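You operate a simulated robot arm through the tools that you are given. There is no shell and no other tool. Be economical: measure what you need, move in short steps, check, and stop when the job is done.

You run a simulated two-armed robot. Do the job below in one go: nothing can be reset, and whatever is moved stays where it is left.

JOB
Hang the beige door on the empty enclosure and lock its keeper.
Fine: slacken the keeper screw and swing the hinge keeper clear first; swing it back over the door and tighten the screw last. Where these are worked on the way, their far stop is far enough and under half their travel is too little: hinge keeper.

It is judged by the outcome, as a careful person would: the job done as asked, and still so three seconds after it is handed in. It fails if anything else is knocked over, pushed out of place, dropped, spilled or broken.

ROBOT AND FRAMES
Two 7-joint arms with two-finger grippers on one trunk, hanging from a carriage that runs on a gantry, over the field with the corners [-2341, -169], [159, -184], [167, 996], [-2333, 1011] (x, y) and turns from -6.353 to 5.637 rad about z. Base frame: it is fixed where the carriage stands at the start and does not move with it; the origin is on the floor, on the carriage's upright axis, x ahead of it, y to its left, z up; the surface under the hand at the start is at about z = 800. Lengths are in mm, angles in rad, forces in N, time in s.
The left shoulder is at the start at [0, 236, 1490], the right one opposite. With the tool pointing down near the work surface each hand reaches from about 100 to 660 mm from the robot's upright axis, wherever it stands, measured 20 degrees to its own side. Places, roughly: hinge keeper [800, -300, 1100]; hinge of the empty enclosure [800, -300, 900]; keeper screw [900, -400, 1100]. Payload 3.43 kg a hand.
Tool frame (each hand has its own): the origin (TCP) lies between the finger pads and is the grasp point; the fingertips stand 30 mm ahead of it; z points along the fingers, y is the line along which they close. The gripper opens to 104 mm. The gripper's body begins 57 mm behind the TCP.
Orientation is told as [roll, pitch, yaw] about the base's x, y, z axes, in that order, counted from this pose: with the fingers straight down and closing along the base's y, the tool's x points along the base's -x, its y along +y and its z along -z.

CONTROLS
- The arms move only by the tool nudge_tool. It takes "left_commands", "right_commands" or both (then of equal length, played together; a hand with none holds still); each is a list of rows, each a list of 7 numbers: the shift along the tool's x, y, z in mm, then the turn, a rotation vector about the tool's x, y, z in rad, then the finger opening in mm, from 0 to 104. In form: [[x, y, z, wx, wy, wz, jaw], ...]. A call has 1 to 8 rows; each row shifts and turns the commanded pose from where the row before left it, along the tool's axes as they then stand. Each row takes 0.2 s and may step no farther than 50 mm and 0.15 rad from the row before; otherwise, or with a gripper value out of range, the whole call is refused. A pose out of reach is approached as far as the arm can. The call stops where the force on the tool passes 40 N (or 10 N more than at its start, if that is more) or the arm is blocked; 0.2 s more then pass. The fingers move at their own pace (about 45 mm/s each) and stop on an object; they squeeze with about 28 N. The grip force told is the motor's: it shows also when the fingers shut on nothing. Time passes only in rows, and 0.2 s behind the last, so rows that do not move let the fingers close. It gives the time, the measured TCP pose, the force on the tool (base axes), the opening and the grip force at its end, in the units of the frame above (readings bear some noise), with the torque about the TCP (base axes, N m) and any sound that the robot's microphone picked up.
- Cameras (640 x 400 px; columns grow to the right, rows downward): "scene" is now at [243.7, -46.5, 1607]; the picture's right is [-0.75, -0.66, 0.00], its down [-0.59, 0.67, -0.46] and it looks along [0.30, -0.34, -0.89] (base axes); focal length 254 px, centre (320, 200). "left" rides on the left gripper at [67, -18, -90] in its tool frame; the picture's right is [0.25, 0.97, 0.00], its down [-0.73, 0.19, -0.66] and it looks along [-0.64, 0.17, 0.75] (tool axes); focal length 218 px, centre (320, 200). "right" rides on the right gripper at [67, 18, -90] in its tool frame; the picture's right is [-0.25, 0.97, 0.00], its down [-0.73, -0.19, -0.66] and it looks along [-0.63, -0.17, 0.75] (tool axes); focal length 218 px, centre (320, 200). There is no depth. A picture from a camera that has moved, and an enlarged one, comes with that camera's place and axes in the base frame and with its lens.
- camera(camera): a new picture of that camera. No time passes.
- lift_body(by): slides the trunk up (or, below 0, down) by that many mm; the arms and the scene camera ride with it, the base frame stays. It gives what a move gives, with no picture.
- base_move(legs): drives the robot by 1 to 6 legs, each [ahead, left, turn to the left] in mm, mm and rad, along the robot's own axes; the way and the turn of a leg run together, so that a leg with both is an arc; at most 1500 mm and 3.142 rad a leg. The arms and the cameras ride along, it lands a little off, and it stops where it bumps. It keeps to its track: a leg is cut to what the track allows. It gives what a move gives.
- head_to(pan, tilt): turns the head with the scene camera to pan (to the left, within 1.501 rad either way) and tilt (down, from -0.506 to 1.204), counted from straight ahead of the robot. It gives what a move gives.
- zoom(camera, box): a new picture of the part [left, top, right, bottom] of that camera's present view, enlarged. No time passes.
- sign_off(): hands the job in; it is judged then, once.

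Go step by step. Nothing tells you exact positions but the pictures and the camera data: compare them with the known pose of the tool, close in by small moves and look again before you grip or let go. The budget is 120 turns and 108 pictures, counting those below and the enlarged ones. Unless the task says otherwise, let go and move clear before handing in, and close with one line.

The tools are called after "Call:" as a command line: name --argument value ..., lists and objects as JSON in quotes. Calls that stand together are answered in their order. nudge_tool: Moves the arms, as the interface text tells. Its arguments: {"type":"object","properties":{"left_commands":{"type":"array"},"right_commands":{"type":"array"}},"required":[]} The other tools are called the same way: lift_body (by) slides the trunk up or down; base_move (legs) drives the base; head_to (pan, tilt) turns the head that bears the scene camera; camera (camera) takes a picture; zoom (camera, box) takes an enlarged picture of a part of a camera's view; sign_off () hands the job in.

At the start:

```text
clock: 0.0
left_tcp_pos: [331.4, -0.0, 999.2]
left_orientation: [0.0, -0.001, -0.001]
left_force: [0.4, -0.3, 0.5]
left_moment: [-0.01, 0.03, -0.01]
left_gripper_width: 104.3
left_grasp_force: 0.1
right_tcp_pos: [298.7, -270.8, 1000.8]
right_orientation: [-0.001, 0.0, 0.002]
right_force: [-0.2, 0.1, 0.1]
right_moment: [0.01, -0.04, 0.0]
right_gripper_width: 103.9
right_grasp_force: 0.2
trunk travel left (down, up): [-400.0, 240.0]
robot x, y, heading: [0.5, 1.0, -0.002]
head pan, tilt: [-0.845, 1.096]
```

scene: 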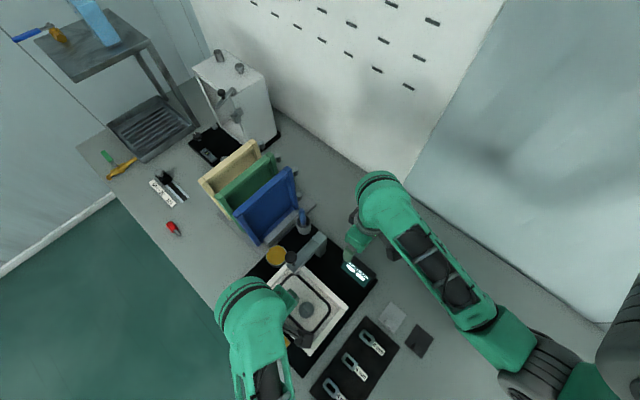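
right: 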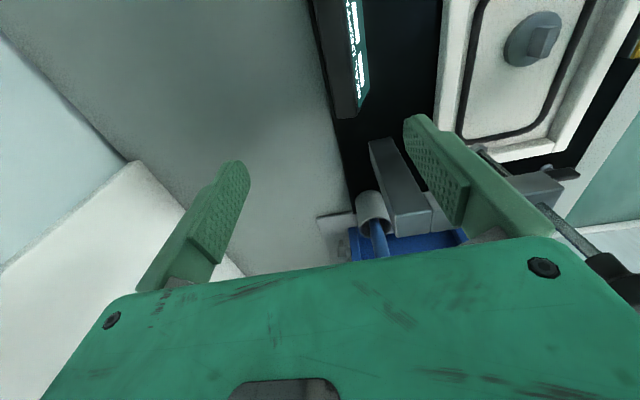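
left: 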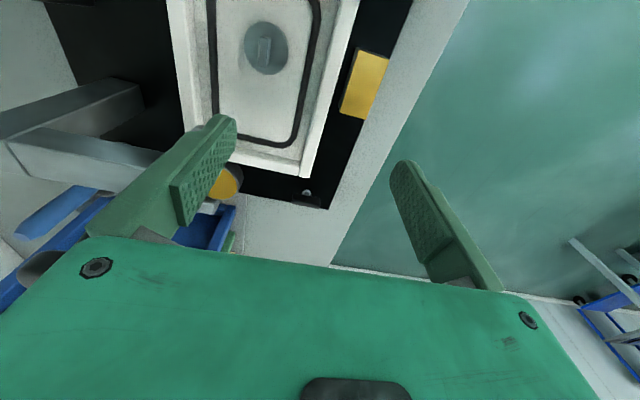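

I see a bench with a rack of three doors (beige, green, blue) and, beyond it, a white enclosure near [800,-300]. I'll take enlarged views of both.

Call:
zoom --camera "scene" --box '[170, 40, 330, 140]'

Call:
zoom --camera "scene" --box '[170, 130, 330, 230]'

Call:
head_to --pan -0.4 --tilt 0.75

Call:
camera --camera "scene"

```text
4.00 times, centred on (250, 90) of scene
camera zoom: at [243.7, -46.5, 1607.0], right [-0.75, -0.66, 0.0], down [-0.59, 0.67, -0.46], along [0.3, -0.34, -0.89], focal length 1017 px, centre (600, 640)
```

zoom: 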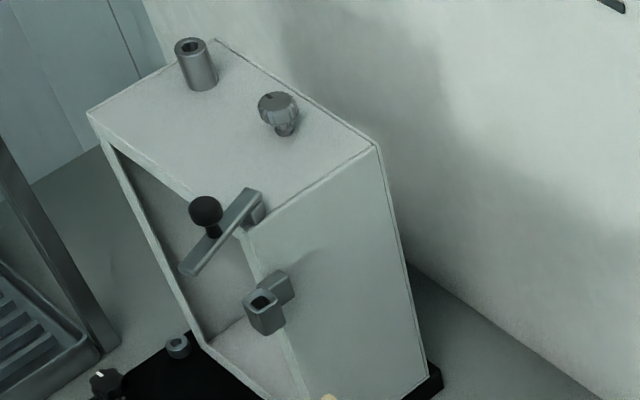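

```text
4.00 times, centred on (250, 180) of scene
camera zoom: at [243.7, -46.5, 1607.0], right [-0.75, -0.66, 0.0], down [-0.59, 0.67, -0.46], along [0.3, -0.34, -0.89], focal length 1017 px, centre (600, 280)
```

zoom: 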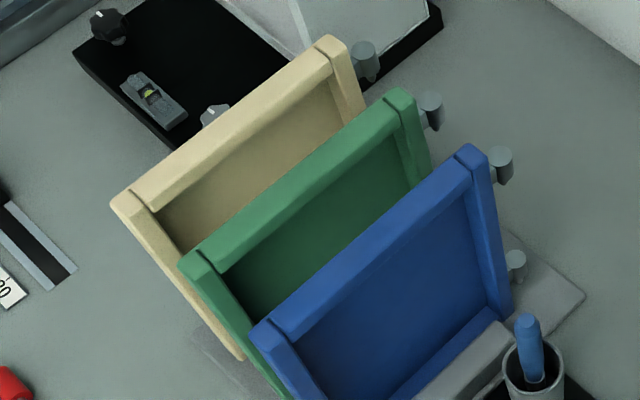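

```text
clock: 0.9
left_tcp_pos: [329.2, 1.1, 999.8]
left_orientation: [0.0, 0.0, -0.001]
left_force: [-0.2, -0.5, 0.2]
left_moment: [-0.01, 0.0, -0.02]
left_gripper_width: 104.0
left_grasp_force: 0.1
right_tcp_pos: [298.6, -271.2, 1000.0]
right_orientation: [-0.001, -0.003, 0.001]
right_force: [0.1, -0.3, 1.1]
right_moment: [-0.01, 0.03, 0.01]
right_gripper_width: 104.1
right_grasp_force: 0.0
trunk travel left (down, up): [-400.0, 240.0]
robot x, y, heading: [0.7, 0.1, 0.002]
head pan, tilt: [-0.4, 0.75]
```

```text
102 pictures are left
camera scene: at [277.9, -31.5, 1632.5], right [-0.39, -0.92, 0.0], down [-0.63, 0.27, -0.73], along [0.67, -0.28, -0.68], focal length 254 px, centre (320, 200)
```

scene: 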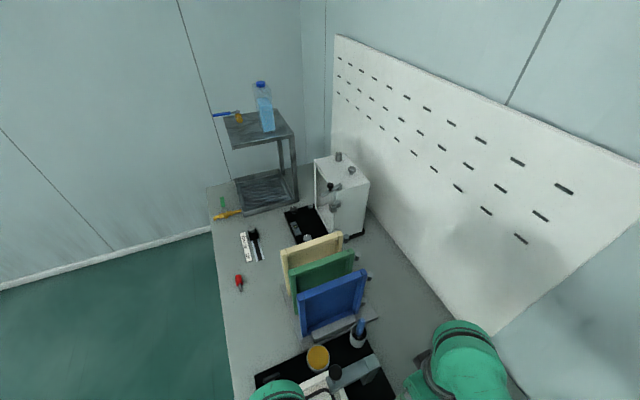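

The enclosure is out beyond the rack. I'll lift the trunk so the hands clear everything, then drive ahead and look closer.

Call:
lift_body --by 200

Call:
base_move --legs '[[150, -100, 0]]'

Call:
head_to --pan -0.35 --tilt 0.95

Call:
camera --camera "scene"

Call:
camera --camera "right"

```text
clock: 3.1
left_tcp_pos: [329.7, 0.6, 1199.4]
left_orientation: [0.0, -0.001, -0.001]
left_force: [-0.7, 0.8, -0.3]
left_moment: [-0.01, -0.03, -0.01]
left_gripper_width: 104.1
left_grasp_force: 0.1
right_tcp_pos: [298.6, -269.7, 1199.9]
right_orientation: [-0.001, -0.003, 0.001]
right_force: [-0.6, 0.1, -0.3]
right_moment: [0.05, 0.02, 0.01]
right_gripper_width: 104.0
right_grasp_force: 0.0
trunk travel left (down, up): [-600.0, 40.0]
robot x, y, heading: [-0.8, 0.1, -0.001]
head pan, tilt: [-0.4, 0.75]
```

```text
clock: 4.6
left_tcp_pos: [482.3, -99.6, 1199.8]
left_orientation: [0.0, 0.001, -0.004]
left_force: [0.2, -0.3, -1.5]
left_moment: [0.01, 0.01, 0.0]
left_gripper_width: 103.9
left_grasp_force: 0.0
right_tcp_pos: [450.2, -370.5, 1199.8]
right_orientation: [-0.002, -0.003, -0.002]
right_force: [0.5, -0.3, -0.1]
right_moment: [0.01, -0.02, 0.01]
right_gripper_width: 103.8
right_grasp_force: 0.0
trunk travel left (down, up): [-600.0, 40.0]
robot x, y, heading: [153.2, -99.5, 0.001]
head pan, tilt: [-0.4, 0.75]
```

```text
clock: 5.3
left_tcp_pos: [482.7, -98.1, 1199.9]
left_orientation: [0.002, 0.0, -0.003]
left_force: [-0.4, 0.5, -0.1]
left_moment: [-0.01, -0.02, 0.01]
left_gripper_width: 103.9
left_grasp_force: 0.0
right_tcp_pos: [449.4, -371.3, 1200.4]
right_orientation: [-0.001, -0.002, -0.001]
right_force: [0.1, 0.0, -0.2]
right_moment: [-0.02, -0.01, 0.01]
right_gripper_width: 103.9
right_grasp_force: 0.1
trunk travel left (down, up): [-600.0, 40.0]
robot x, y, heading: [150.9, -96.7, -0.004]
head pan, tilt: [-0.351, 0.949]
```

```text
101 pictures are left
camera scene: at [422.3, -123.7, 1817.1], right [-0.35, -0.94, 0.0], down [-0.76, 0.28, -0.58], along [0.55, -0.2, -0.81], focal length 254 px, centre (320, 200)
```

scene: 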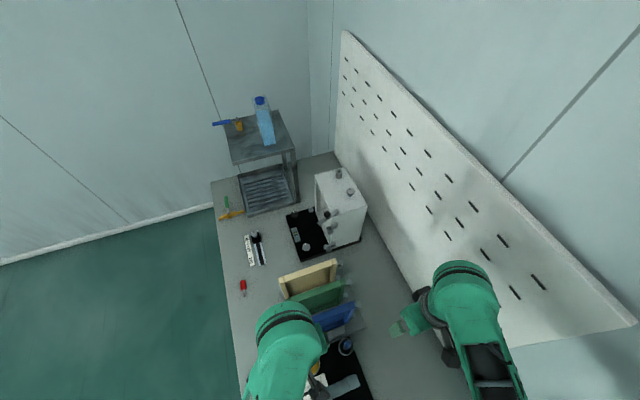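

```text
100 pictures are left
camera right: at [383.9, -352.9, 1288.4], right [0.26, 0.97, 0.0], down [0.73, -0.19, 0.66], along [0.64, -0.17, -0.75], focal length 218 px, centre (320, 200)
```

right: 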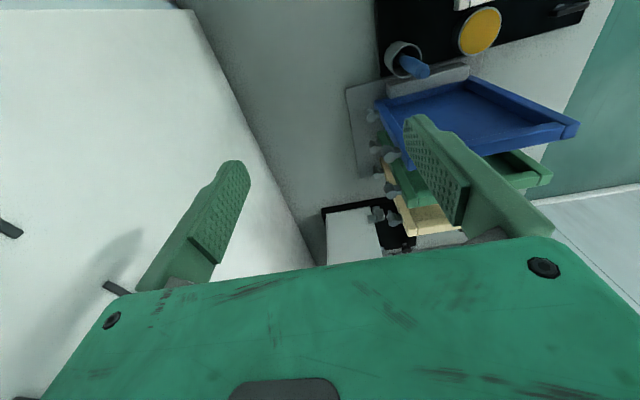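

Call:
zoom --camera "scene" --box '[270, 160, 390, 235]'

Call:
zoom --camera "scene" --box '[270, 225, 390, 300]'

Call:
zoom --camera "scene" --box '[270, 190, 350, 240]'

```text
5.33 times, centred on (330, 198) of scene
camera zoom: at [422.3, -123.7, 1817.1], right [-0.35, -0.94, 0.0], down [-0.76, 0.28, -0.58], along [0.55, -0.2, -0.81], focal length 1356 px, centre (267, 213)
```

zoom: 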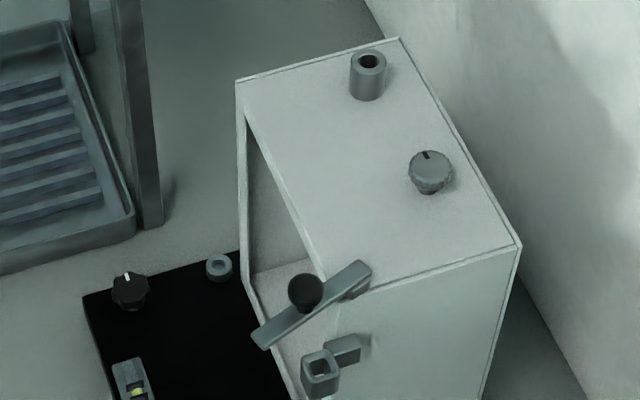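

```text
5.33 times, centred on (330, 262) of scene
camera zoom: at [422.3, -123.7, 1817.1], right [-0.35, -0.94, 0.0], down [-0.76, 0.28, -0.58], along [0.55, -0.2, -0.81], focal length 1356 px, centre (267, -133)
```

zoom: 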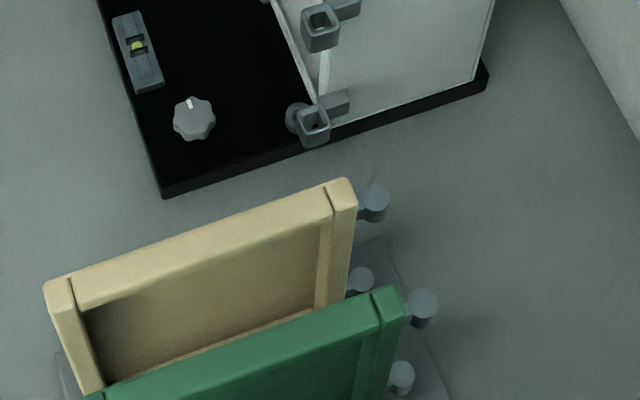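

```text
8.00 times, centred on (310, 215) of scene
camera zoom: at [422.3, -123.7, 1817.1], right [-0.35, -0.94, 0.0], down [-0.76, 0.28, -0.58], along [0.55, -0.2, -0.81], focal length 2034 px, centre (400, 80)
```

zoom: 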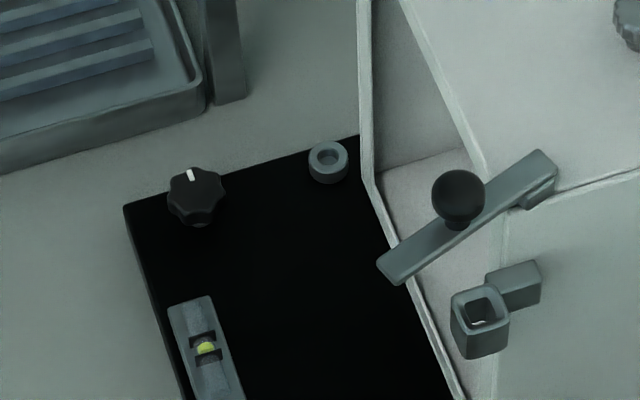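

The opening faces +y, with two hinge sockets at its near corner and the keeper lever over them; the knurled screw is on top. To gain reach I'll turn the robot left so the right shoulder comes forward, then look again.

Call:
base_move --legs '[[0, -70, 0], [0, 0, 0.8]]'

Call:
head_to --pan -1.1 --tilt 0.85

Call:
camera --camera "scene"

```text
clock: 8.4
left_tcp_pos: [379.4, 70.4, 1200.5]
left_orientation: [-0.001, 0.001, 0.806]
left_force: [0.2, 0.0, -0.1]
left_moment: [0.02, 0.06, 0.01]
left_gripper_width: 104.1
left_grasp_force: 0.0
right_tcp_pos: [554.7, -141.6, 1199.0]
right_orientation: [-0.002, -0.001, 0.807]
right_force: [-0.7, -0.2, -0.3]
right_moment: [-0.01, 0.01, 0.0]
right_gripper_width: 104.0
right_grasp_force: 0.0
trunk travel left (down, up): [-600.0, 40.0]
robot x, y, heading: [147.2, -164.2, 0.802]
head pan, tilt: [-0.351, 0.949]
```

```text
clock: 9.6
left_tcp_pos: [378.9, 69.8, 1200.4]
left_orientation: [0.001, -0.001, 0.808]
left_force: [0.5, 0.6, 0.0]
left_moment: [0.0, 0.01, 0.02]
left_gripper_width: 104.3
left_grasp_force: 0.1
right_tcp_pos: [553.7, -142.5, 1200.5]
right_orientation: [-0.002, -0.002, 0.807]
right_force: [0.5, 0.5, 0.2]
right_moment: [0.01, 0.02, 0.0]
right_gripper_width: 103.8
right_grasp_force: 0.0
trunk travel left (down, up): [-600.0, 40.0]
robot x, y, heading: [152.6, -165.3, 0.801]
head pan, tilt: [-1.1, 0.85]
```

```text
96 pictures are left
camera scene: at [367.2, -46.1, 1824.5], right [-0.29, -0.96, 0.0], down [-0.72, 0.22, -0.66], along [0.63, -0.19, -0.75], focal length 254 px, centre (320, 200)
```

scene: 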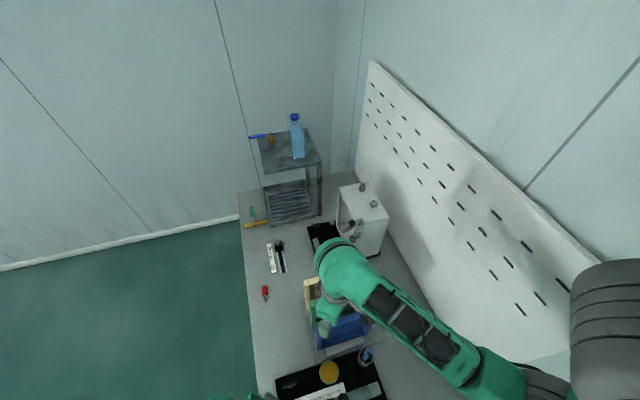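

Call:
nudge_tool --right_commands '[[0, 0, 0, 0, 0, 0.1345, 104], [0, 0, 0, 0, 0, 0.1345, 104], [0, 0, 0, 0, 0, 0.1345, 104], [0, 0, 0, 0, 0, 0.1345, 104], [0, 0, 0, 0, 0, 0.1345, 104], [0, 0, 0, 0, 0, 0.1345, 104], [-40, -25, -15, 0, 0, 0, 104], [-40, -25, -15, 0, 0, 0, 104]]'

Call:
nudge_tool --right_commands '[[-20, -40, 0, 0, 0, 0, 104], [0, -45, 0, 0, 0, 0, 104], [0, -45, 0, 0, 0, 0, 104]]'

Call:
camera --camera "right"

Call:
camera --camera "scene"

```text
clock: 11.3
left_tcp_pos: [380.2, 70.1, 1201.0]
left_orientation: [0.0, 0.0, 0.806]
left_force: [-0.1, 0.5, -0.1]
left_moment: [-0.02, -0.02, 0.02]
left_gripper_width: 104.2
left_grasp_force: 0.1
right_tcp_pos: [636.5, -191.5, 1229.4]
right_orientation: [0.0, -0.002, 0.0]
right_force: [-0.2, -0.2, 0.3]
right_moment: [-0.01, 0.01, 0.0]
right_gripper_width: 103.9
right_grasp_force: 0.1
trunk travel left (down, up): [-600.0, 40.0]
robot x, y, heading: [150.5, -168.9, 0.806]
head pan, tilt: [-1.1, 0.85]
```

```text
clock: 12.2
left_tcp_pos: [379.5, 71.5, 1199.9]
left_orientation: [0.0, 0.0, 0.807]
left_force: [0.3, 0.1, 0.6]
left_moment: [-0.03, 0.02, -0.01]
left_gripper_width: 103.9
left_grasp_force: 0.0
right_tcp_pos: [653.0, -320.2, 1232.0]
right_orientation: [0.001, -0.002, 0.0]
right_force: [0.3, 0.3, 0.4]
right_moment: [0.0, -0.02, 0.02]
right_gripper_width: 104.2
right_grasp_force: 0.0
trunk travel left (down, up): [-600.0, 40.0]
robot x, y, heading: [150.8, -170.6, 0.808]
head pan, tilt: [-1.1, 0.85]
```

```text
95 pictures are left
camera right: at [587.1, -302.8, 1319.6], right [0.25, 0.97, 0.0], down [0.73, -0.19, 0.66], along [0.64, -0.17, -0.75], focal length 218 px, centre (320, 200)
```

right: 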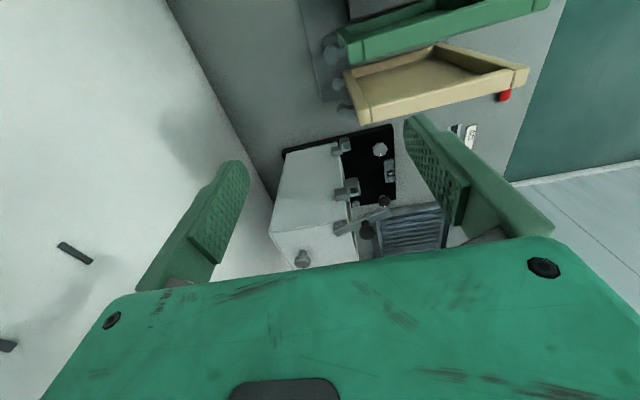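

```text
94 pictures are left
camera scene: at [367.1, -46.1, 1824.5], right [-0.29, -0.96, 0.0], down [-0.72, 0.22, -0.66], along [0.63, -0.19, -0.75], focal length 254 px, centre (320, 200)
```

scene: 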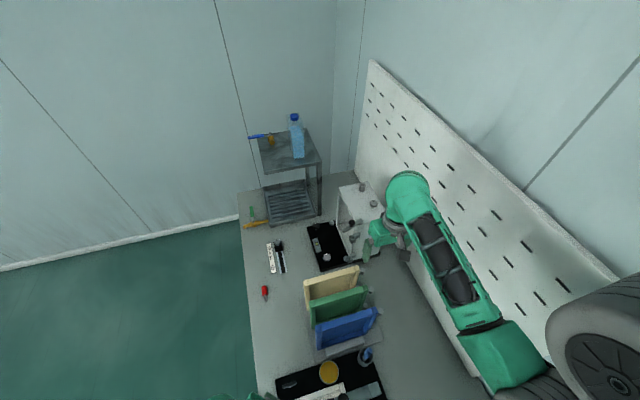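

Call:
zoom --camera "right" --box '[260, 120, 420, 220]'

Call:
zoom --camera "right" --box '[300, 0, 540, 150]'

Call:
zoom --camera "right" --box '[270, 185, 430, 285]'

Call:
zoom --camera "scene" --box '[290, 170, 410, 245]'

Call:
zoom --camera "scene" --box '[290, 250, 390, 312]'

```text
4.00 times, centred on (340, 170) of right
camera zoom: at [587.1, -302.8, 1319.6], right [0.25, 0.97, 0.0], down [0.73, -0.19, 0.66], along [0.64, -0.17, -0.75], focal length 873 px, centre (240, 320)
```

zoom: 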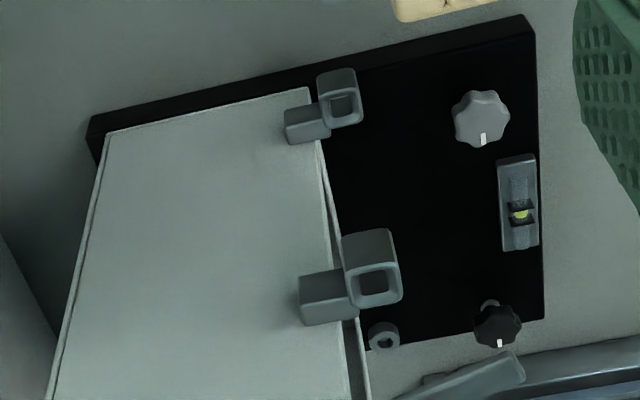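

```text
2.67 times, centred on (420, 75) of right
camera zoom: at [587.1, -302.8, 1319.6], right [0.25, 0.97, 0.0], down [0.73, -0.19, 0.66], along [0.64, -0.17, -0.75], focal length 582 px, centre (53, 533)
```

zoom: 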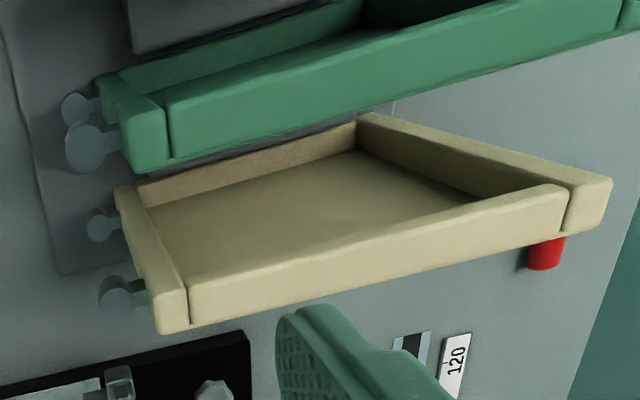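

```text
4.00 times, centred on (350, 235) of right
camera zoom: at [587.1, -302.8, 1319.6], right [0.25, 0.97, 0.0], down [0.73, -0.19, 0.66], along [0.64, -0.17, -0.75], focal length 873 px, centre (200, 60)
```

zoom: 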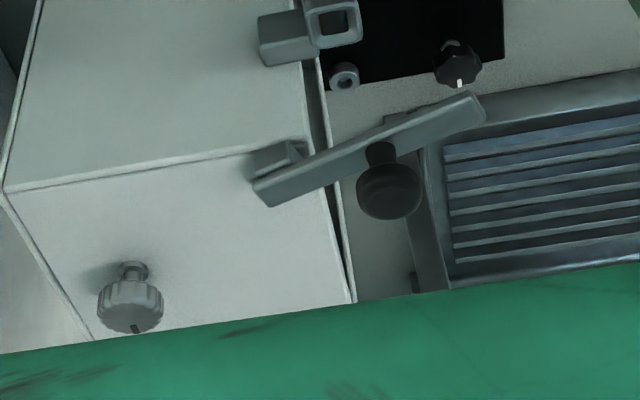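

```text
5.33 times, centred on (350, 208) of scene
camera zoom: at [367.1, -46.1, 1824.5], right [-0.29, -0.96, 0.0], down [-0.72, 0.22, -0.66], along [0.63, -0.19, -0.75], focal length 1356 px, centre (160, 160)
```

zoom: 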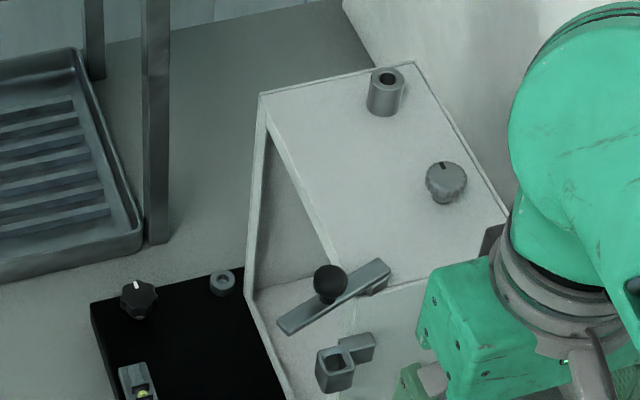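

```text
6.40 times, centred on (340, 281) of scene
camera zoom: at [367.1, -46.1, 1824.5], right [-0.29, -0.96, 0.0], down [-0.72, 0.22, -0.66], along [0.63, -0.19, -0.75], focal length 1627 px, centre (192, -318)
```

zoom: 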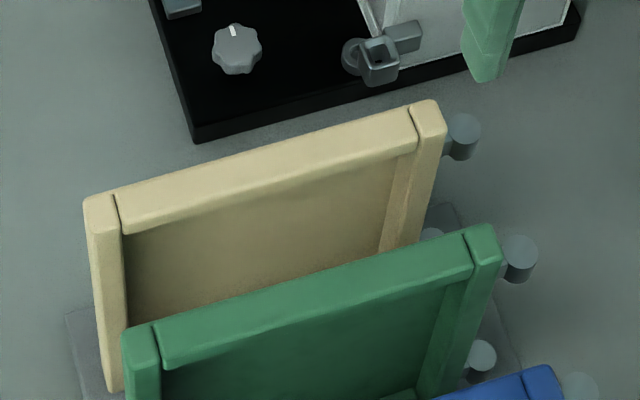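

Triangulating from both views: ball knob of the keeper ≈ (828,-300,1120), lever from (842,-343) to tip (815,-265) at z≈1103, upper socket top ≈ (817,-307,1042), keeper screw ≈ (894,-415,1107). I'll bring the right hand above the screw.

Call:
nudge_tool --right_commands '[[-40, -15, 0, 0, 0, 0.1, 104], [-40, -15, 0, 0, 0, 0.1, 104], [-40, -15, 0, 0, 0, 0.1, 104], [-40, -15, 0, 0, 0, 0.1, 104], [-40, -15, 0, 0, 0, 0.1, 104]]'

Call:
camera --camera "right"

Call:
camera --camera "scene"

```text
clock: 13.3
left_tcp_pos: [380.4, 69.2, 1199.7]
left_orientation: [0.0, 0.0, 0.806]
left_force: [0.1, -0.8, -0.6]
left_moment: [-0.02, -0.03, -0.02]
left_gripper_width: 104.1
left_grasp_force: 0.2
right_tcp_pos: [832.4, -433.4, 1231.2]
right_orientation: [0.0, -0.003, -0.501]
right_force: [-0.4, 0.2, -0.8]
right_moment: [0.05, -0.01, 0.02]
right_gripper_width: 104.1
right_grasp_force: 0.0
trunk travel left (down, up): [-600.0, 40.0]
robot x, y, heading: [155.1, -171.8, 0.808]
head pan, tilt: [-1.1, 0.85]
```

```text
88 pictures are left
camera right: at [784.2, -385.5, 1319.6], right [0.69, 0.73, 0.0], down [0.55, -0.52, 0.66], along [0.48, -0.45, -0.75], focal length 218 px, centre (320, 200)
```

right: 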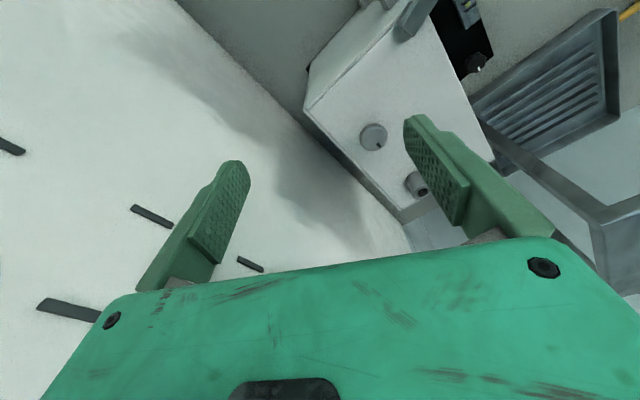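

```text
87 pictures are left
camera scene: at [367.3, -46.2, 1824.6], right [-0.29, -0.96, 0.0], down [-0.72, 0.22, -0.66], along [0.63, -0.19, -0.75], focal length 254 px, centre (320, 200)
```

scene: 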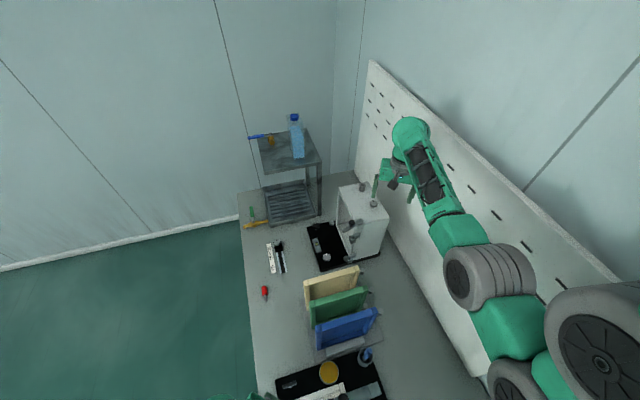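

Call:
nudge_tool --right_commands '[[-22.4, 23.2, 0, 0, 0, 0, 104], [-22.4, 23.2, 30, 0, 0, 0, 60]]'

Call:
zoom --camera "right" --box '[220, 60, 420, 260]'

```text
clock: 13.9
left_tcp_pos: [380.3, 69.7, 1200.0]
left_orientation: [-0.001, -0.001, 0.805]
left_force: [0.9, 0.3, -0.3]
left_moment: [0.04, -0.04, 0.02]
left_gripper_width: 104.1
left_grasp_force: 0.1
right_tcp_pos: [897.1, -416.1, 1202.2]
right_orientation: [0.0, -0.004, -0.501]
right_force: [0.8, -0.4, -0.2]
right_moment: [0.03, 0.0, 0.01]
right_gripper_width: 69.5
right_grasp_force: 0.2
trunk travel left (down, up): [-600.0, 40.0]
robot x, y, heading: [154.7, -167.0, 0.81]
head pan, tilt: [-1.1, 0.85]
```

```text
2.00 times, centred on (320, 160) of right
camera zoom: at [848.5, -368.0, 1290.5], right [0.69, 0.73, 0.0], down [0.55, -0.52, 0.66], along [0.48, -0.45, -0.75], focal length 436 px, centre (320, 280)
```

zoom: 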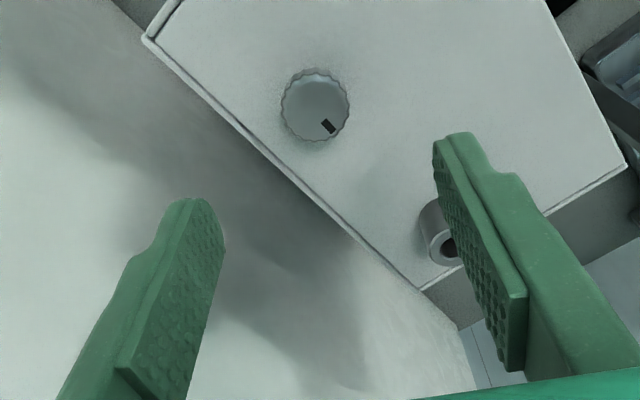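

Knob centre ≈ (893,-411). Descend around it and close.

Call:
nudge_tool --right_commands '[[5.9, 2.5, 25, 0, 0, 0, 56], [0, 0, 25, 0, 0, 0, 56], [0, 0, 20, 0, 0, 0, 56], [0, 0, 0, 0, 0, 0, 20], [0, 0, 0, 0, 0, 0, 20], [0, 0, 0, 0, 0, 0, 20]]'

Call:
camera --camera "right"

```text
clock: 15.3
left_tcp_pos: [380.6, 69.0, 1198.7]
left_orientation: [-0.001, 0.002, 0.805]
left_force: [0.9, 0.1, -0.4]
left_moment: [0.02, 0.0, -0.02]
left_gripper_width: 104.0
left_grasp_force: 0.0
right_tcp_pos: [890.7, -411.9, 1130.2]
right_orientation: [-0.002, -0.001, -0.502]
right_force: [-1.2, -11.7, -5.8]
right_moment: [-0.23, -0.04, 0.01]
right_gripper_width: 25.8
right_grasp_force: 35.6
trunk travel left (down, up): [-600.0, 40.0]
robot x, y, heading: [153.7, -172.2, 0.807]
head pan, tilt: [-1.1, 0.85]
```

```text
85 pictures are left
camera right: at [841.8, -364.4, 1218.9], right [0.69, 0.73, 0.0], down [0.55, -0.52, 0.66], along [0.48, -0.45, -0.75], focal length 218 px, centre (320, 200)
```

right: 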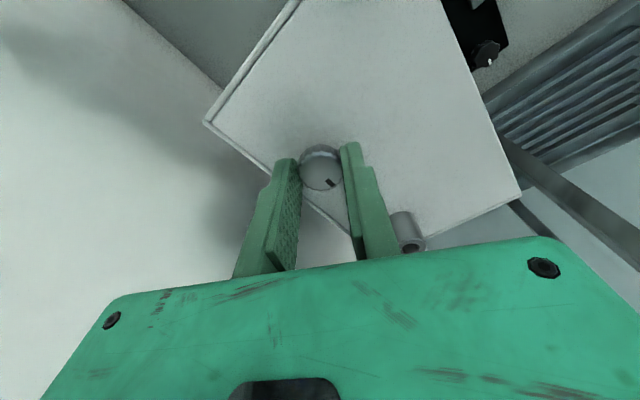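

Call:
nudge_tool --right_commands '[[0, -1.5, 0, 0, 0, -0.12, 20], [0, 0, 0, 0, 0, -0.12, 20], [0, 0, 0, 0, 0, -0.12, 20], [0, 0, 0, 0, 0, -0.12, 20]]'

Call:
camera --camera "right"

```text
clock: 16.4
left_tcp_pos: [380.4, 67.6, 1199.5]
left_orientation: [0.0, 0.0, 0.806]
left_force: [0.2, 0.0, -0.1]
left_moment: [-0.02, -0.02, -0.03]
left_gripper_width: 104.2
left_grasp_force: 0.2
right_tcp_pos: [889.8, -413.8, 1130.6]
right_orientation: [-0.005, 0.001, -0.019]
right_force: [3.2, -17.1, -11.5]
right_moment: [-0.16, -0.13, -0.08]
right_gripper_width: 25.8
right_grasp_force: 45.1
trunk travel left (down, up): [-600.0, 40.0]
robot x, y, heading: [147.3, -169.9, 0.811]
head pan, tilt: [-1.1, 0.85]
```

```text
84 pictures are left
camera right: at [824.3, -394.5, 1218.9], right [0.27, 0.96, 0.0], down [0.73, -0.2, 0.66], along [0.63, -0.18, -0.75], focal length 218 px, centre (320, 200)
```

right: 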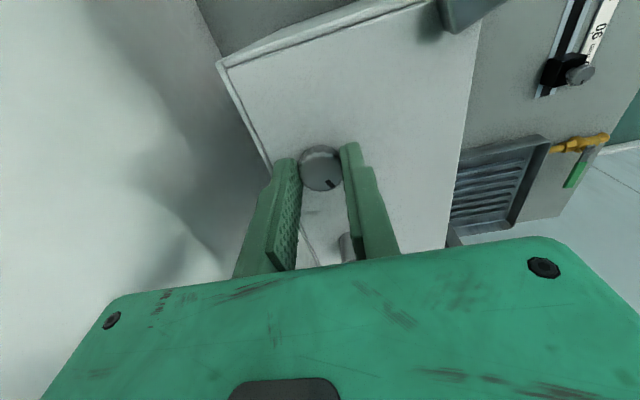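

Call:
nudge_tool --right_commands '[[-1, 1.5, 0, 0, 0, -0.14, 20], [0, 1, 0, 0, 0, -0.14, 20], [0, 0, 0, 0, 0, -0.14, 20], [0, 0, 0, 0, 0, -0.14, 20], [0, 0, 0, 0, 0, -0.14, 20]]'

Call:
camera --camera "right"

```text
clock: 17.4
left_tcp_pos: [380.2, 68.0, 1200.7]
left_orientation: [-0.003, 0.0, 0.803]
left_force: [0.3, -0.3, 0.9]
left_moment: [0.0, -0.01, 0.03]
left_gripper_width: 104.1
left_grasp_force: 0.1
right_tcp_pos: [890.9, -415.7, 1131.0]
right_orientation: [-0.007, 0.003, 0.507]
right_force: [3.7, -11.2, -4.9]
right_moment: [-0.14, -0.22, -0.07]
right_gripper_width: 25.9
right_grasp_force: 44.9
trunk travel left (down, up): [-600.0, 40.0]
robot x, y, heading: [157.2, -171.2, 0.804]
head pan, tilt: [-1.1, 0.85]
stopped in row 5 (right hand): the force on the tool passed its limit at 41 N (the readings are from after the stop); the commanded pose is now the measured one
```

```text
83 pictures are left
camera right: at [824.4, -431.6, 1219.3], right [-0.25, 0.97, -0.01], down [0.73, 0.19, 0.66], along [0.64, 0.16, -0.76], focal length 218 px, centre (320, 200)
```

right: 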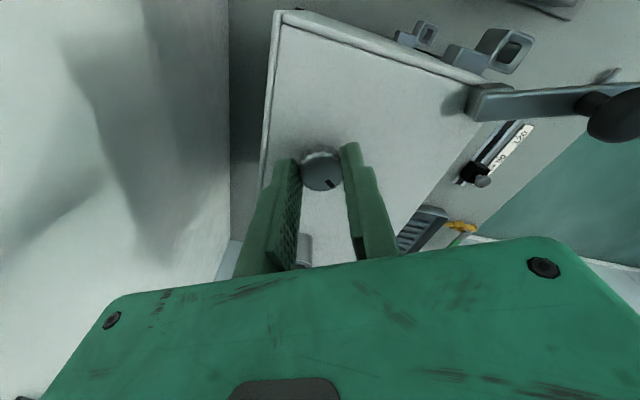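

The screw turned about 1 rad counter-clockwise before a force stop. I'll let go, check its mark, and regrip to see whether it turns farther.

Call:
nudge_tool --right_commands '[[0, 0, 0, 0, 0, 0, 56], [0, 0, 0, 0, 0, 0, 56]]'

Call:
zoom --camera "right" --box '[220, 80, 420, 280]'

```text
clock: 18.0
left_tcp_pos: [379.7, 69.9, 1201.2]
left_orientation: [-0.001, -0.001, 0.805]
left_force: [0.3, 0.2, 0.3]
left_moment: [0.0, -0.03, -0.02]
left_gripper_width: 104.0
left_grasp_force: 0.0
right_tcp_pos: [890.7, -411.1, 1129.9]
right_orientation: [-0.004, 0.002, 0.51]
right_force: [0.5, -0.9, -0.1]
right_moment: [-0.01, 0.01, -0.02]
right_gripper_width: 56.0
right_grasp_force: 0.0
trunk travel left (down, up): [-600.0, 40.0]
robot x, y, heading: [150.3, -170.9, 0.805]
head pan, tilt: [-1.1, 0.85]
```

```text
2.00 times, centred on (320, 180) of right
camera zoom: at [824.8, -427.6, 1218.8], right [-0.25, 0.97, 0.0], down [0.73, 0.19, 0.66], along [0.64, 0.16, -0.75], focal length 436 px, centre (320, 240)
```

zoom: 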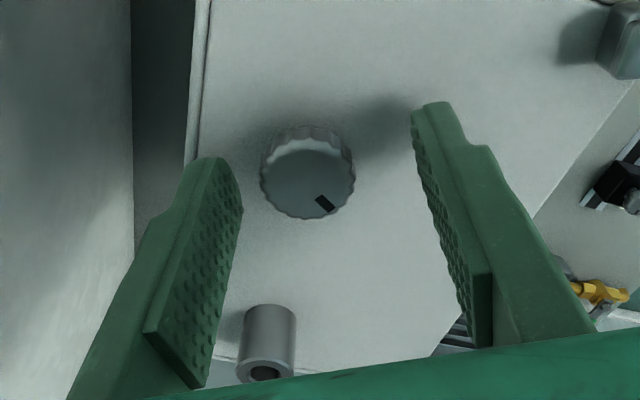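

Call:
nudge_tool --right_commands '[[1.4, -2.6, 0, 0, 0, 0.14, 56], [0, 0, 0, 0, 0, 0.14, 56], [0, 0, 0, 0, 0, 0.14, 56], [0, 0, 0, 0, 0, 0.14, 56], [0, 0, 0, 0, 0, 0.14, 56], [0, 0, 0, 0, 0, 0.14, 56], [0, 0, 0, 0, 0, 0.14, 56], [0, 0, 0, 0, 0, 0.14, 56]]'

Call:
nudge_tool --right_commands '[[0, 0, 0, 0, 0, 0.14, 56], [0, 0, 0, 0, 0, 0.14, 56], [0, 0, 0, 0, 0, 0, 20], [0, 0, 0, 0, 0, 0, 20], [0, 0, 0, 0, 0, 0, 20]]'

Call:
camera --camera "right"

```text
clock: 19.8
left_tcp_pos: [380.2, 70.0, 1200.8]
left_orientation: [0.0, 0.0, 0.805]
left_force: [0.0, 0.3, 0.1]
left_moment: [0.0, -0.04, 0.0]
left_gripper_width: 104.0
left_grasp_force: 0.1
right_tcp_pos: [890.1, -415.1, 1129.5]
right_orientation: [-0.003, -0.005, -0.61]
right_force: [-0.5, 0.9, -0.6]
right_moment: [0.02, 0.0, 0.03]
right_gripper_width: 56.0
right_grasp_force: 0.1
trunk travel left (down, up): [-600.0, 40.0]
robot x, y, heading: [154.6, -168.5, 0.808]
head pan, tilt: [-1.1, 0.85]
```

```text
clock: 21.0
left_tcp_pos: [380.8, 70.8, 1200.9]
left_orientation: [0.002, -0.002, 0.807]
left_force: [0.7, 0.1, -1.1]
left_moment: [0.02, -0.03, -0.03]
left_gripper_width: 104.2
left_grasp_force: 0.0
right_tcp_pos: [891.8, -411.8, 1130.6]
right_orientation: [0.0, -0.003, -0.888]
right_force: [6.7, 4.9, -3.8]
right_moment: [-0.13, -0.43, 0.03]
right_gripper_width: 25.7
right_grasp_force: 36.3
trunk travel left (down, up): [-600.0, 40.0]
robot x, y, heading: [153.7, -168.5, 0.807]
head pan, tilt: [-1.1, 0.85]
```

```text
81 pictures are left
camera right: at [864.2, -348.6, 1219.0], right [0.91, 0.41, 0.0], down [0.31, -0.68, 0.66], along [0.27, -0.6, -0.75], focal length 218 px, centre (320, 200)
```

right: 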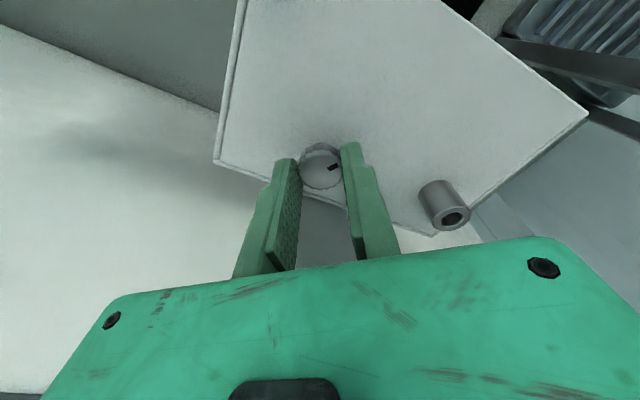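

Call:
nudge_tool --right_commands '[[0, 0, 0, 0, 0, -0.14, 20], [0, 0, 0, 0, 0, -0.14, 20], [0, 0, 0, 0, 0, -0.14, 20], [0, 0, 0, 0, 0, -0.14, 20], [0, 0, 0, 0, 0, -0.14, 20], [0, 0, 0, 0, 0, -0.14, 20], [0, 0, 0, 0, 0, -0.14, 20]]'

Call:
zoom --camera "right" --box '[220, 80, 420, 280]'

```text
clock: 22.6
left_tcp_pos: [380.8, 69.3, 1199.1]
left_orientation: [0.001, 0.0, 0.807]
left_force: [-0.5, 0.7, 0.2]
left_moment: [-0.02, 0.0, -0.01]
left_gripper_width: 103.9
left_grasp_force: 0.1
right_tcp_pos: [890.5, -414.2, 1130.7]
right_orientation: [-0.004, 0.0, 0.092]
right_force: [-1.4, 2.7, 3.2]
right_moment: [0.25, -0.85, 0.03]
right_gripper_width: 25.5
right_grasp_force: 45.4
trunk travel left (down, up): [-600.0, 40.0]
robot x, y, heading: [154.1, -167.9, 0.802]
head pan, tilt: [-1.1, 0.85]
```

```text
2.00 times, centred on (320, 180) of right
camera zoom: at [823.7, -402.2, 1219.1], right [0.16, 0.99, 0.0], down [0.74, -0.12, 0.66], along [0.65, -0.11, -0.75], focal length 436 px, centre (320, 240)
```

zoom: 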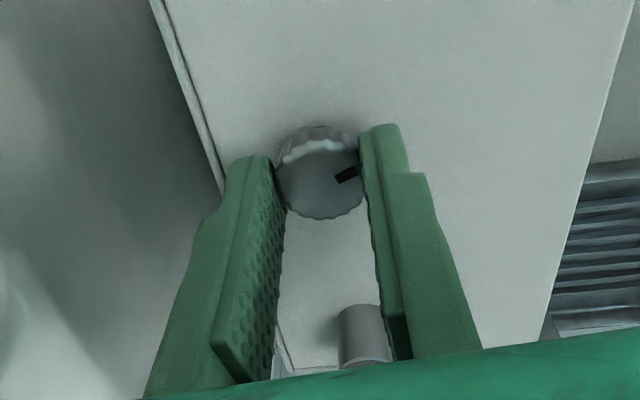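

Call:
nudge_tool --right_commands '[[0, 0, 0, 0, 0, -0.14, 20], [0, 0, 0, 0, 0, -0.14, 20], [0, 0, 0, 0, 0, -0.14, 20], [0, 0, 0, 0, 0, -0.14, 20], [0, 0, 0, 0, 0, -0.14, 20], [0, 0, 0, 0, 0, -0.14, 20]]'

Call:
camera --camera "right"

Call:
camera --camera "scene"

```text
clock: 24.0
left_tcp_pos: [381.2, 68.2, 1201.2]
left_orientation: [-0.003, 0.001, 0.803]
left_force: [0.3, -1.1, 0.2]
left_moment: [0.02, 0.0, 0.0]
left_gripper_width: 104.2
left_grasp_force: 0.1
right_tcp_pos: [891.6, -417.5, 1131.5]
right_orientation: [-0.005, 0.003, 0.932]
right_force: [13.6, -8.0, -10.2]
right_moment: [0.67, -0.77, -0.08]
right_gripper_width: 25.8
right_grasp_force: 45.2
trunk travel left (down, up): [-600.0, 40.0]
robot x, y, heading: [153.5, -170.8, 0.805]
head pan, tilt: [-1.1, 0.85]
```

```text
79 pictures are left
camera right: at [838.8, -458.2, 1219.4], right [-0.63, 0.78, -0.01], down [0.59, 0.48, 0.66], along [0.51, 0.41, -0.76], focal length 218 px, centre (320, 200)
```

right: 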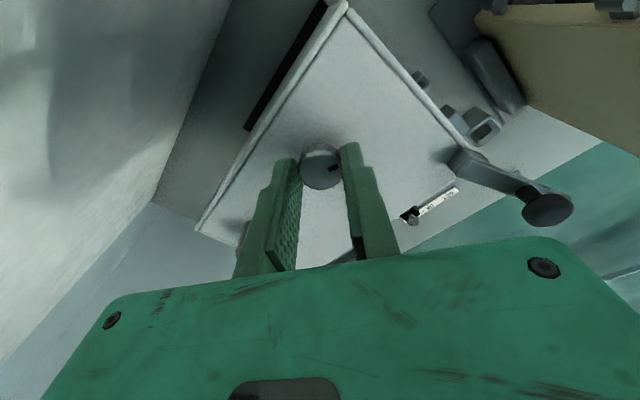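

```text
78 pictures are left
camera scene: at [367.9, -47.0, 1824.5], right [-0.29, -0.96, 0.0], down [-0.72, 0.22, -0.66], along [0.63, -0.19, -0.75], focal length 254 px, centre (320, 200)
```

scene: 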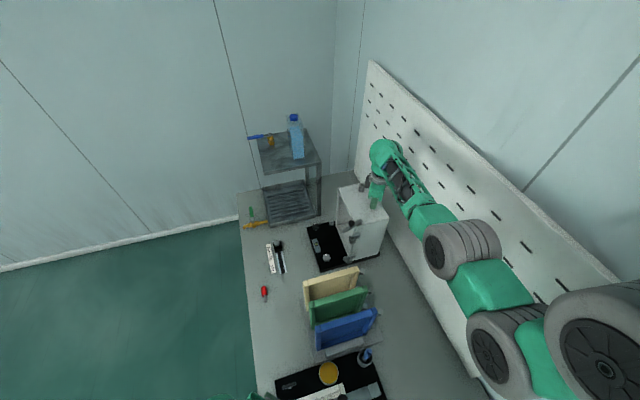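

The screw has turned about 2.8 rad. I'll let go, rise and move over the ball of the keeper to see whether it swings.

Call:
nudge_tool --right_commands '[[0, 0, 0, 0, 0, 0, 56], [0, 0, 0, 0, 0, 0, 56], [0, 0, -45, 0, 0, 0, 60], [0, 0, -45, 0, 0, 0.14, 60], [0, 0, 0, 0, 0, 0.14, 60], [0, 0, 0, 0, 0, 0.14, 60], [0, 0, 0, 0, 0, 0.14, 60], [0, 0, 0, 0, 0, 0.14, 60]]'

Call:
nudge_tool --right_commands '[[0, 0, 0, 0, 0, 0.14, 60], [0, 0, 0, 0, 0, 0.14, 60], [0, 0, 0, 0, 0, 0.14, 60], [0, 0, 0, 0, 0, 0.14, 60], [0, 0, 0, 0, 0, 0.14, 60], [0, 0, 0, 0, 0, 0.14, 60], [0, 0, 0, 0, 0, 0.14, 60], [0, 0, 0, 0, 0, 0.14, 60]]'

Call:
camera --camera "right"

```text
clock: 25.8
left_tcp_pos: [380.2, 70.4, 1199.5]
left_orientation: [0.0, 0.0, 0.805]
left_force: [-0.1, 0.5, 1.0]
left_moment: [0.04, 0.0, -0.02]
left_gripper_width: 104.3
left_grasp_force: 0.1
right_tcp_pos: [888.9, -412.8, 1220.1]
right_orientation: [-0.004, 0.002, 0.229]
right_force: [-0.4, -0.2, 0.1]
right_moment: [-0.01, 0.0, -0.01]
right_gripper_width: 60.0
right_grasp_force: 0.0
trunk travel left (down, up): [-600.0, 40.0]
robot x, y, heading: [152.7, -169.1, 0.806]
head pan, tilt: [-1.1, 0.85]
```

```text
clock: 27.6
left_tcp_pos: [380.3, 69.0, 1199.5]
left_orientation: [-0.001, 0.0, 0.805]
left_force: [-0.5, 0.5, -0.1]
left_moment: [-0.01, -0.03, -0.03]
left_gripper_width: 103.9
left_grasp_force: 0.0
right_tcp_pos: [889.5, -413.3, 1220.3]
right_orientation: [-0.002, -0.005, -0.891]
right_force: [0.5, 0.2, -0.2]
right_moment: [-0.01, -0.02, 0.03]
right_gripper_width: 60.0
right_grasp_force: 0.0
trunk travel left (down, up): [-600.0, 40.0]
robot x, y, heading: [148.7, -169.2, 0.806]
head pan, tilt: [-1.1, 0.85]
```

```text
77 pictures are left
camera right: at [863.1, -349.1, 1308.2], right [0.91, 0.41, 0.0], down [0.31, -0.68, 0.66], along [0.27, -0.6, -0.75], focal length 218 px, centre (320, 200)
```

right: 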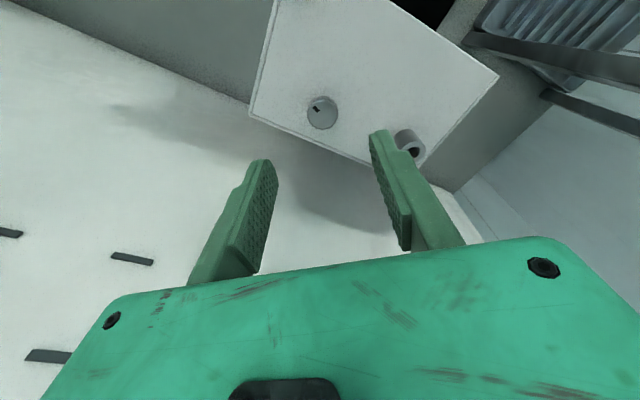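

Call:
nudge_tool --right_commands '[[42, 8, 0, 0, 0, 0, 60], [42, 8, 0, 0, 0, 0, 60], [42, 8, 15, 0, 0, 0, 60]]'

Call:
camera --camera "right"

```text
clock: 28.4
left_tcp_pos: [380.6, 69.4, 1199.6]
left_orientation: [0.0, -0.001, 0.804]
left_force: [-1.0, -0.5, 0.2]
left_moment: [0.0, 0.01, 0.02]
left_gripper_width: 104.0
left_grasp_force: 0.1
right_tcp_pos: [831.1, -301.2, 1207.4]
right_orientation: [-0.001, -0.006, -0.888]
right_force: [0.6, -0.2, 0.7]
right_moment: [0.02, -0.01, 0.03]
right_gripper_width: 59.9
right_grasp_force: 0.0
trunk travel left (down, up): [-600.0, 40.0]
robot x, y, heading: [153.2, -171.3, 0.803]
head pan, tilt: [-1.1, 0.85]
```

```text
76 pictures are left
camera right: at [804.2, -236.5, 1294.2], right [0.91, 0.41, 0.0], down [0.31, -0.68, 0.66], along [0.27, -0.6, -0.75], focal length 218 px, centre (320, 200)
```

right: 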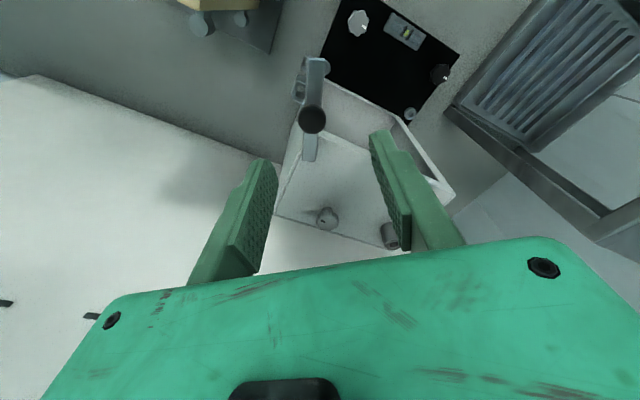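

Call:
nudge_tool --right_commands '[[5.3, -3.4, 33, 0, 0, 0, 60], [0, 0, 34, 0, 0, 0, 60], [0, 0, 0, 0, 0, 0, 15], [0, 0, 0, 0, 0, 0, 15], [0, 0, 0, 0, 0, 0, 15]]'

Call:
camera --camera "right"

```text
clock: 29.6
left_tcp_pos: [379.3, 70.1, 1199.7]
left_orientation: [0.0, -0.001, 0.804]
left_force: [-0.4, -0.4, -0.3]
left_moment: [0.01, -0.02, -0.01]
left_gripper_width: 104.1
left_grasp_force: 0.0
right_tcp_pos: [824.4, -298.4, 1136.6]
right_orientation: [-0.002, -0.004, -0.889]
right_force: [3.0, 0.5, -4.2]
right_moment: [-0.12, -0.17, 0.05]
right_gripper_width: 21.3
right_grasp_force: 28.6
trunk travel left (down, up): [-600.0, 40.0]
robot x, y, heading: [153.8, -173.9, 0.809]
head pan, tilt: [-1.1, 0.85]
```

```text
75 pictures are left
camera right: at [796.6, -235.1, 1225.0], right [0.91, 0.41, 0.0], down [0.31, -0.68, 0.66], along [0.27, -0.6, -0.75], focal length 218 px, centre (320, 200)
```

right: 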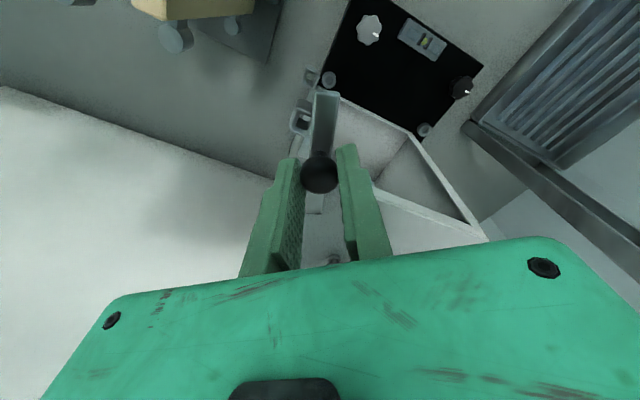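

Call:
nudge_tool --right_commands '[[0, 4, 0, 0, 0, 0.05, 15], [0, 4, 0, 0, 0, 0.05, 15], [0, 4, 0, 0, 0, 0.05, 15]]'

```text
clock: 30.4
left_tcp_pos: [379.7, 67.3, 1201.0]
left_orientation: [0.001, 0.003, 0.805]
left_force: [-0.5, 0.2, 0.0]
left_moment: [0.02, -0.01, -0.03]
left_gripper_width: 104.1
left_grasp_force: 0.0
right_tcp_pos: [831.4, -296.4, 1137.5]
right_orientation: [-0.007, -0.007, -1.042]
right_force: [-2.5, -15.0, -4.3]
right_moment: [0.39, 0.33, -0.17]
right_gripper_width: 21.0
right_grasp_force: 45.4
trunk travel left (down, up): [-600.0, 40.0]
robot x, y, heading: [147.5, -171.9, 0.805]
head pan, tilt: [-1.1, 0.85]
```

The keeper yields toward +x. Continue the arc clockwise in small steps.

Call:
nudge_tool --right_commands '[[-3.5, 4.3, 0, 0, 0, 0.11, 15], [-2.5, 4.55, 0, 0, 0, 0.11, 15], [-1.5, 4.75, 0, 0, 0, 0.11, 15], [-1, 4.9, 0, 0, 0, 0.11, 15]]'

Call:
camera --camera "right"

```text
clock: 31.4
left_tcp_pos: [379.8, 66.2, 1199.5]
left_orientation: [-0.001, 0.003, 0.804]
left_force: [-0.2, -0.6, 0.1]
left_moment: [-0.02, 0.0, 0.02]
left_gripper_width: 103.9
left_grasp_force: 0.2
right_tcp_pos: [851.6, -297.9, 1136.1]
right_orientation: [-0.003, -0.011, -1.48]
right_force: [-11.1, -24.8, 2.0]
right_moment: [0.15, 0.24, 0.0]
right_gripper_width: 21.0
right_grasp_force: 44.5
trunk travel left (down, up): [-600.0, 40.0]
robot x, y, heading: [154.4, -166.5, 0.803]
head pan, tilt: [-1.1, 0.85]
```

```text
74 pictures are left
camera right: at [865.5, -228.8, 1224.6], right [0.99, -0.17, 0.0], down [-0.12, -0.74, 0.67], along [-0.11, -0.66, -0.75], focal length 218 px, centre (320, 200)
```

right: 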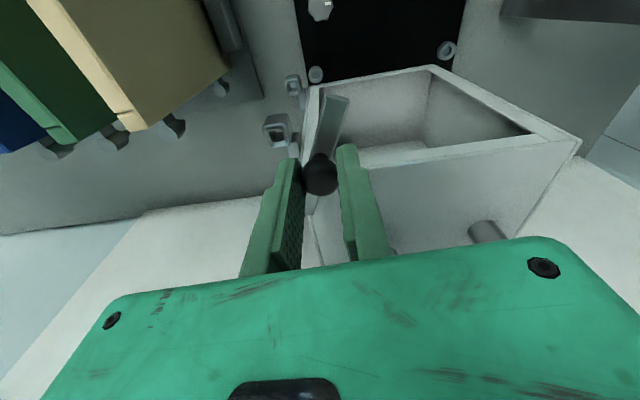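

Call:
nudge_tool --right_commands '[[-2.7, 3.7, -2, 0, 0, 0, 15], [-3, 4, -2, 0, 0, 0.0, 15], [-3.7, 4, 0, 0, 0, 0, 15], [-3.7, 4, 0, 0, 0, 0, 15], [-4.6, 3, 0, 0, 0, 0, 15], [-4.6, 2.8, 0, 0, 0, 0, 15]]'

Call:
camera --camera "right"

```text
clock: 32.8
left_tcp_pos: [374.9, 70.9, 1199.1]
left_orientation: [0.004, 0.0, 0.807]
left_force: [0.6, 0.2, -0.3]
left_moment: [-0.01, 0.02, -0.03]
left_gripper_width: 103.9
left_grasp_force: 0.1
right_tcp_pos: [871.8, -311.5, 1138.3]
right_orientation: [-0.007, 0.0, -1.477]
right_force: [-37.9, 10.2, 1.2]
right_moment: [-0.33, 0.53, -0.6]
right_gripper_width: 21.2
right_grasp_force: 45.4
trunk travel left (down, up): [-600.0, 40.0]
robot x, y, heading: [147.5, -169.4, 0.802]
head pan, tilt: [-1.1, 0.85]
```

```text
73 pictures are left
camera right: at [884.5, -240.4, 1226.0], right [0.99, -0.16, -0.01], down [-0.12, -0.74, 0.66], along [-0.11, -0.65, -0.75], focal length 218 px, centre (320, 200)
```

right: 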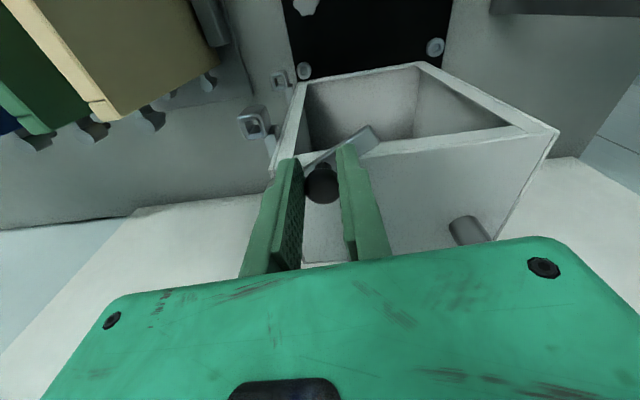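

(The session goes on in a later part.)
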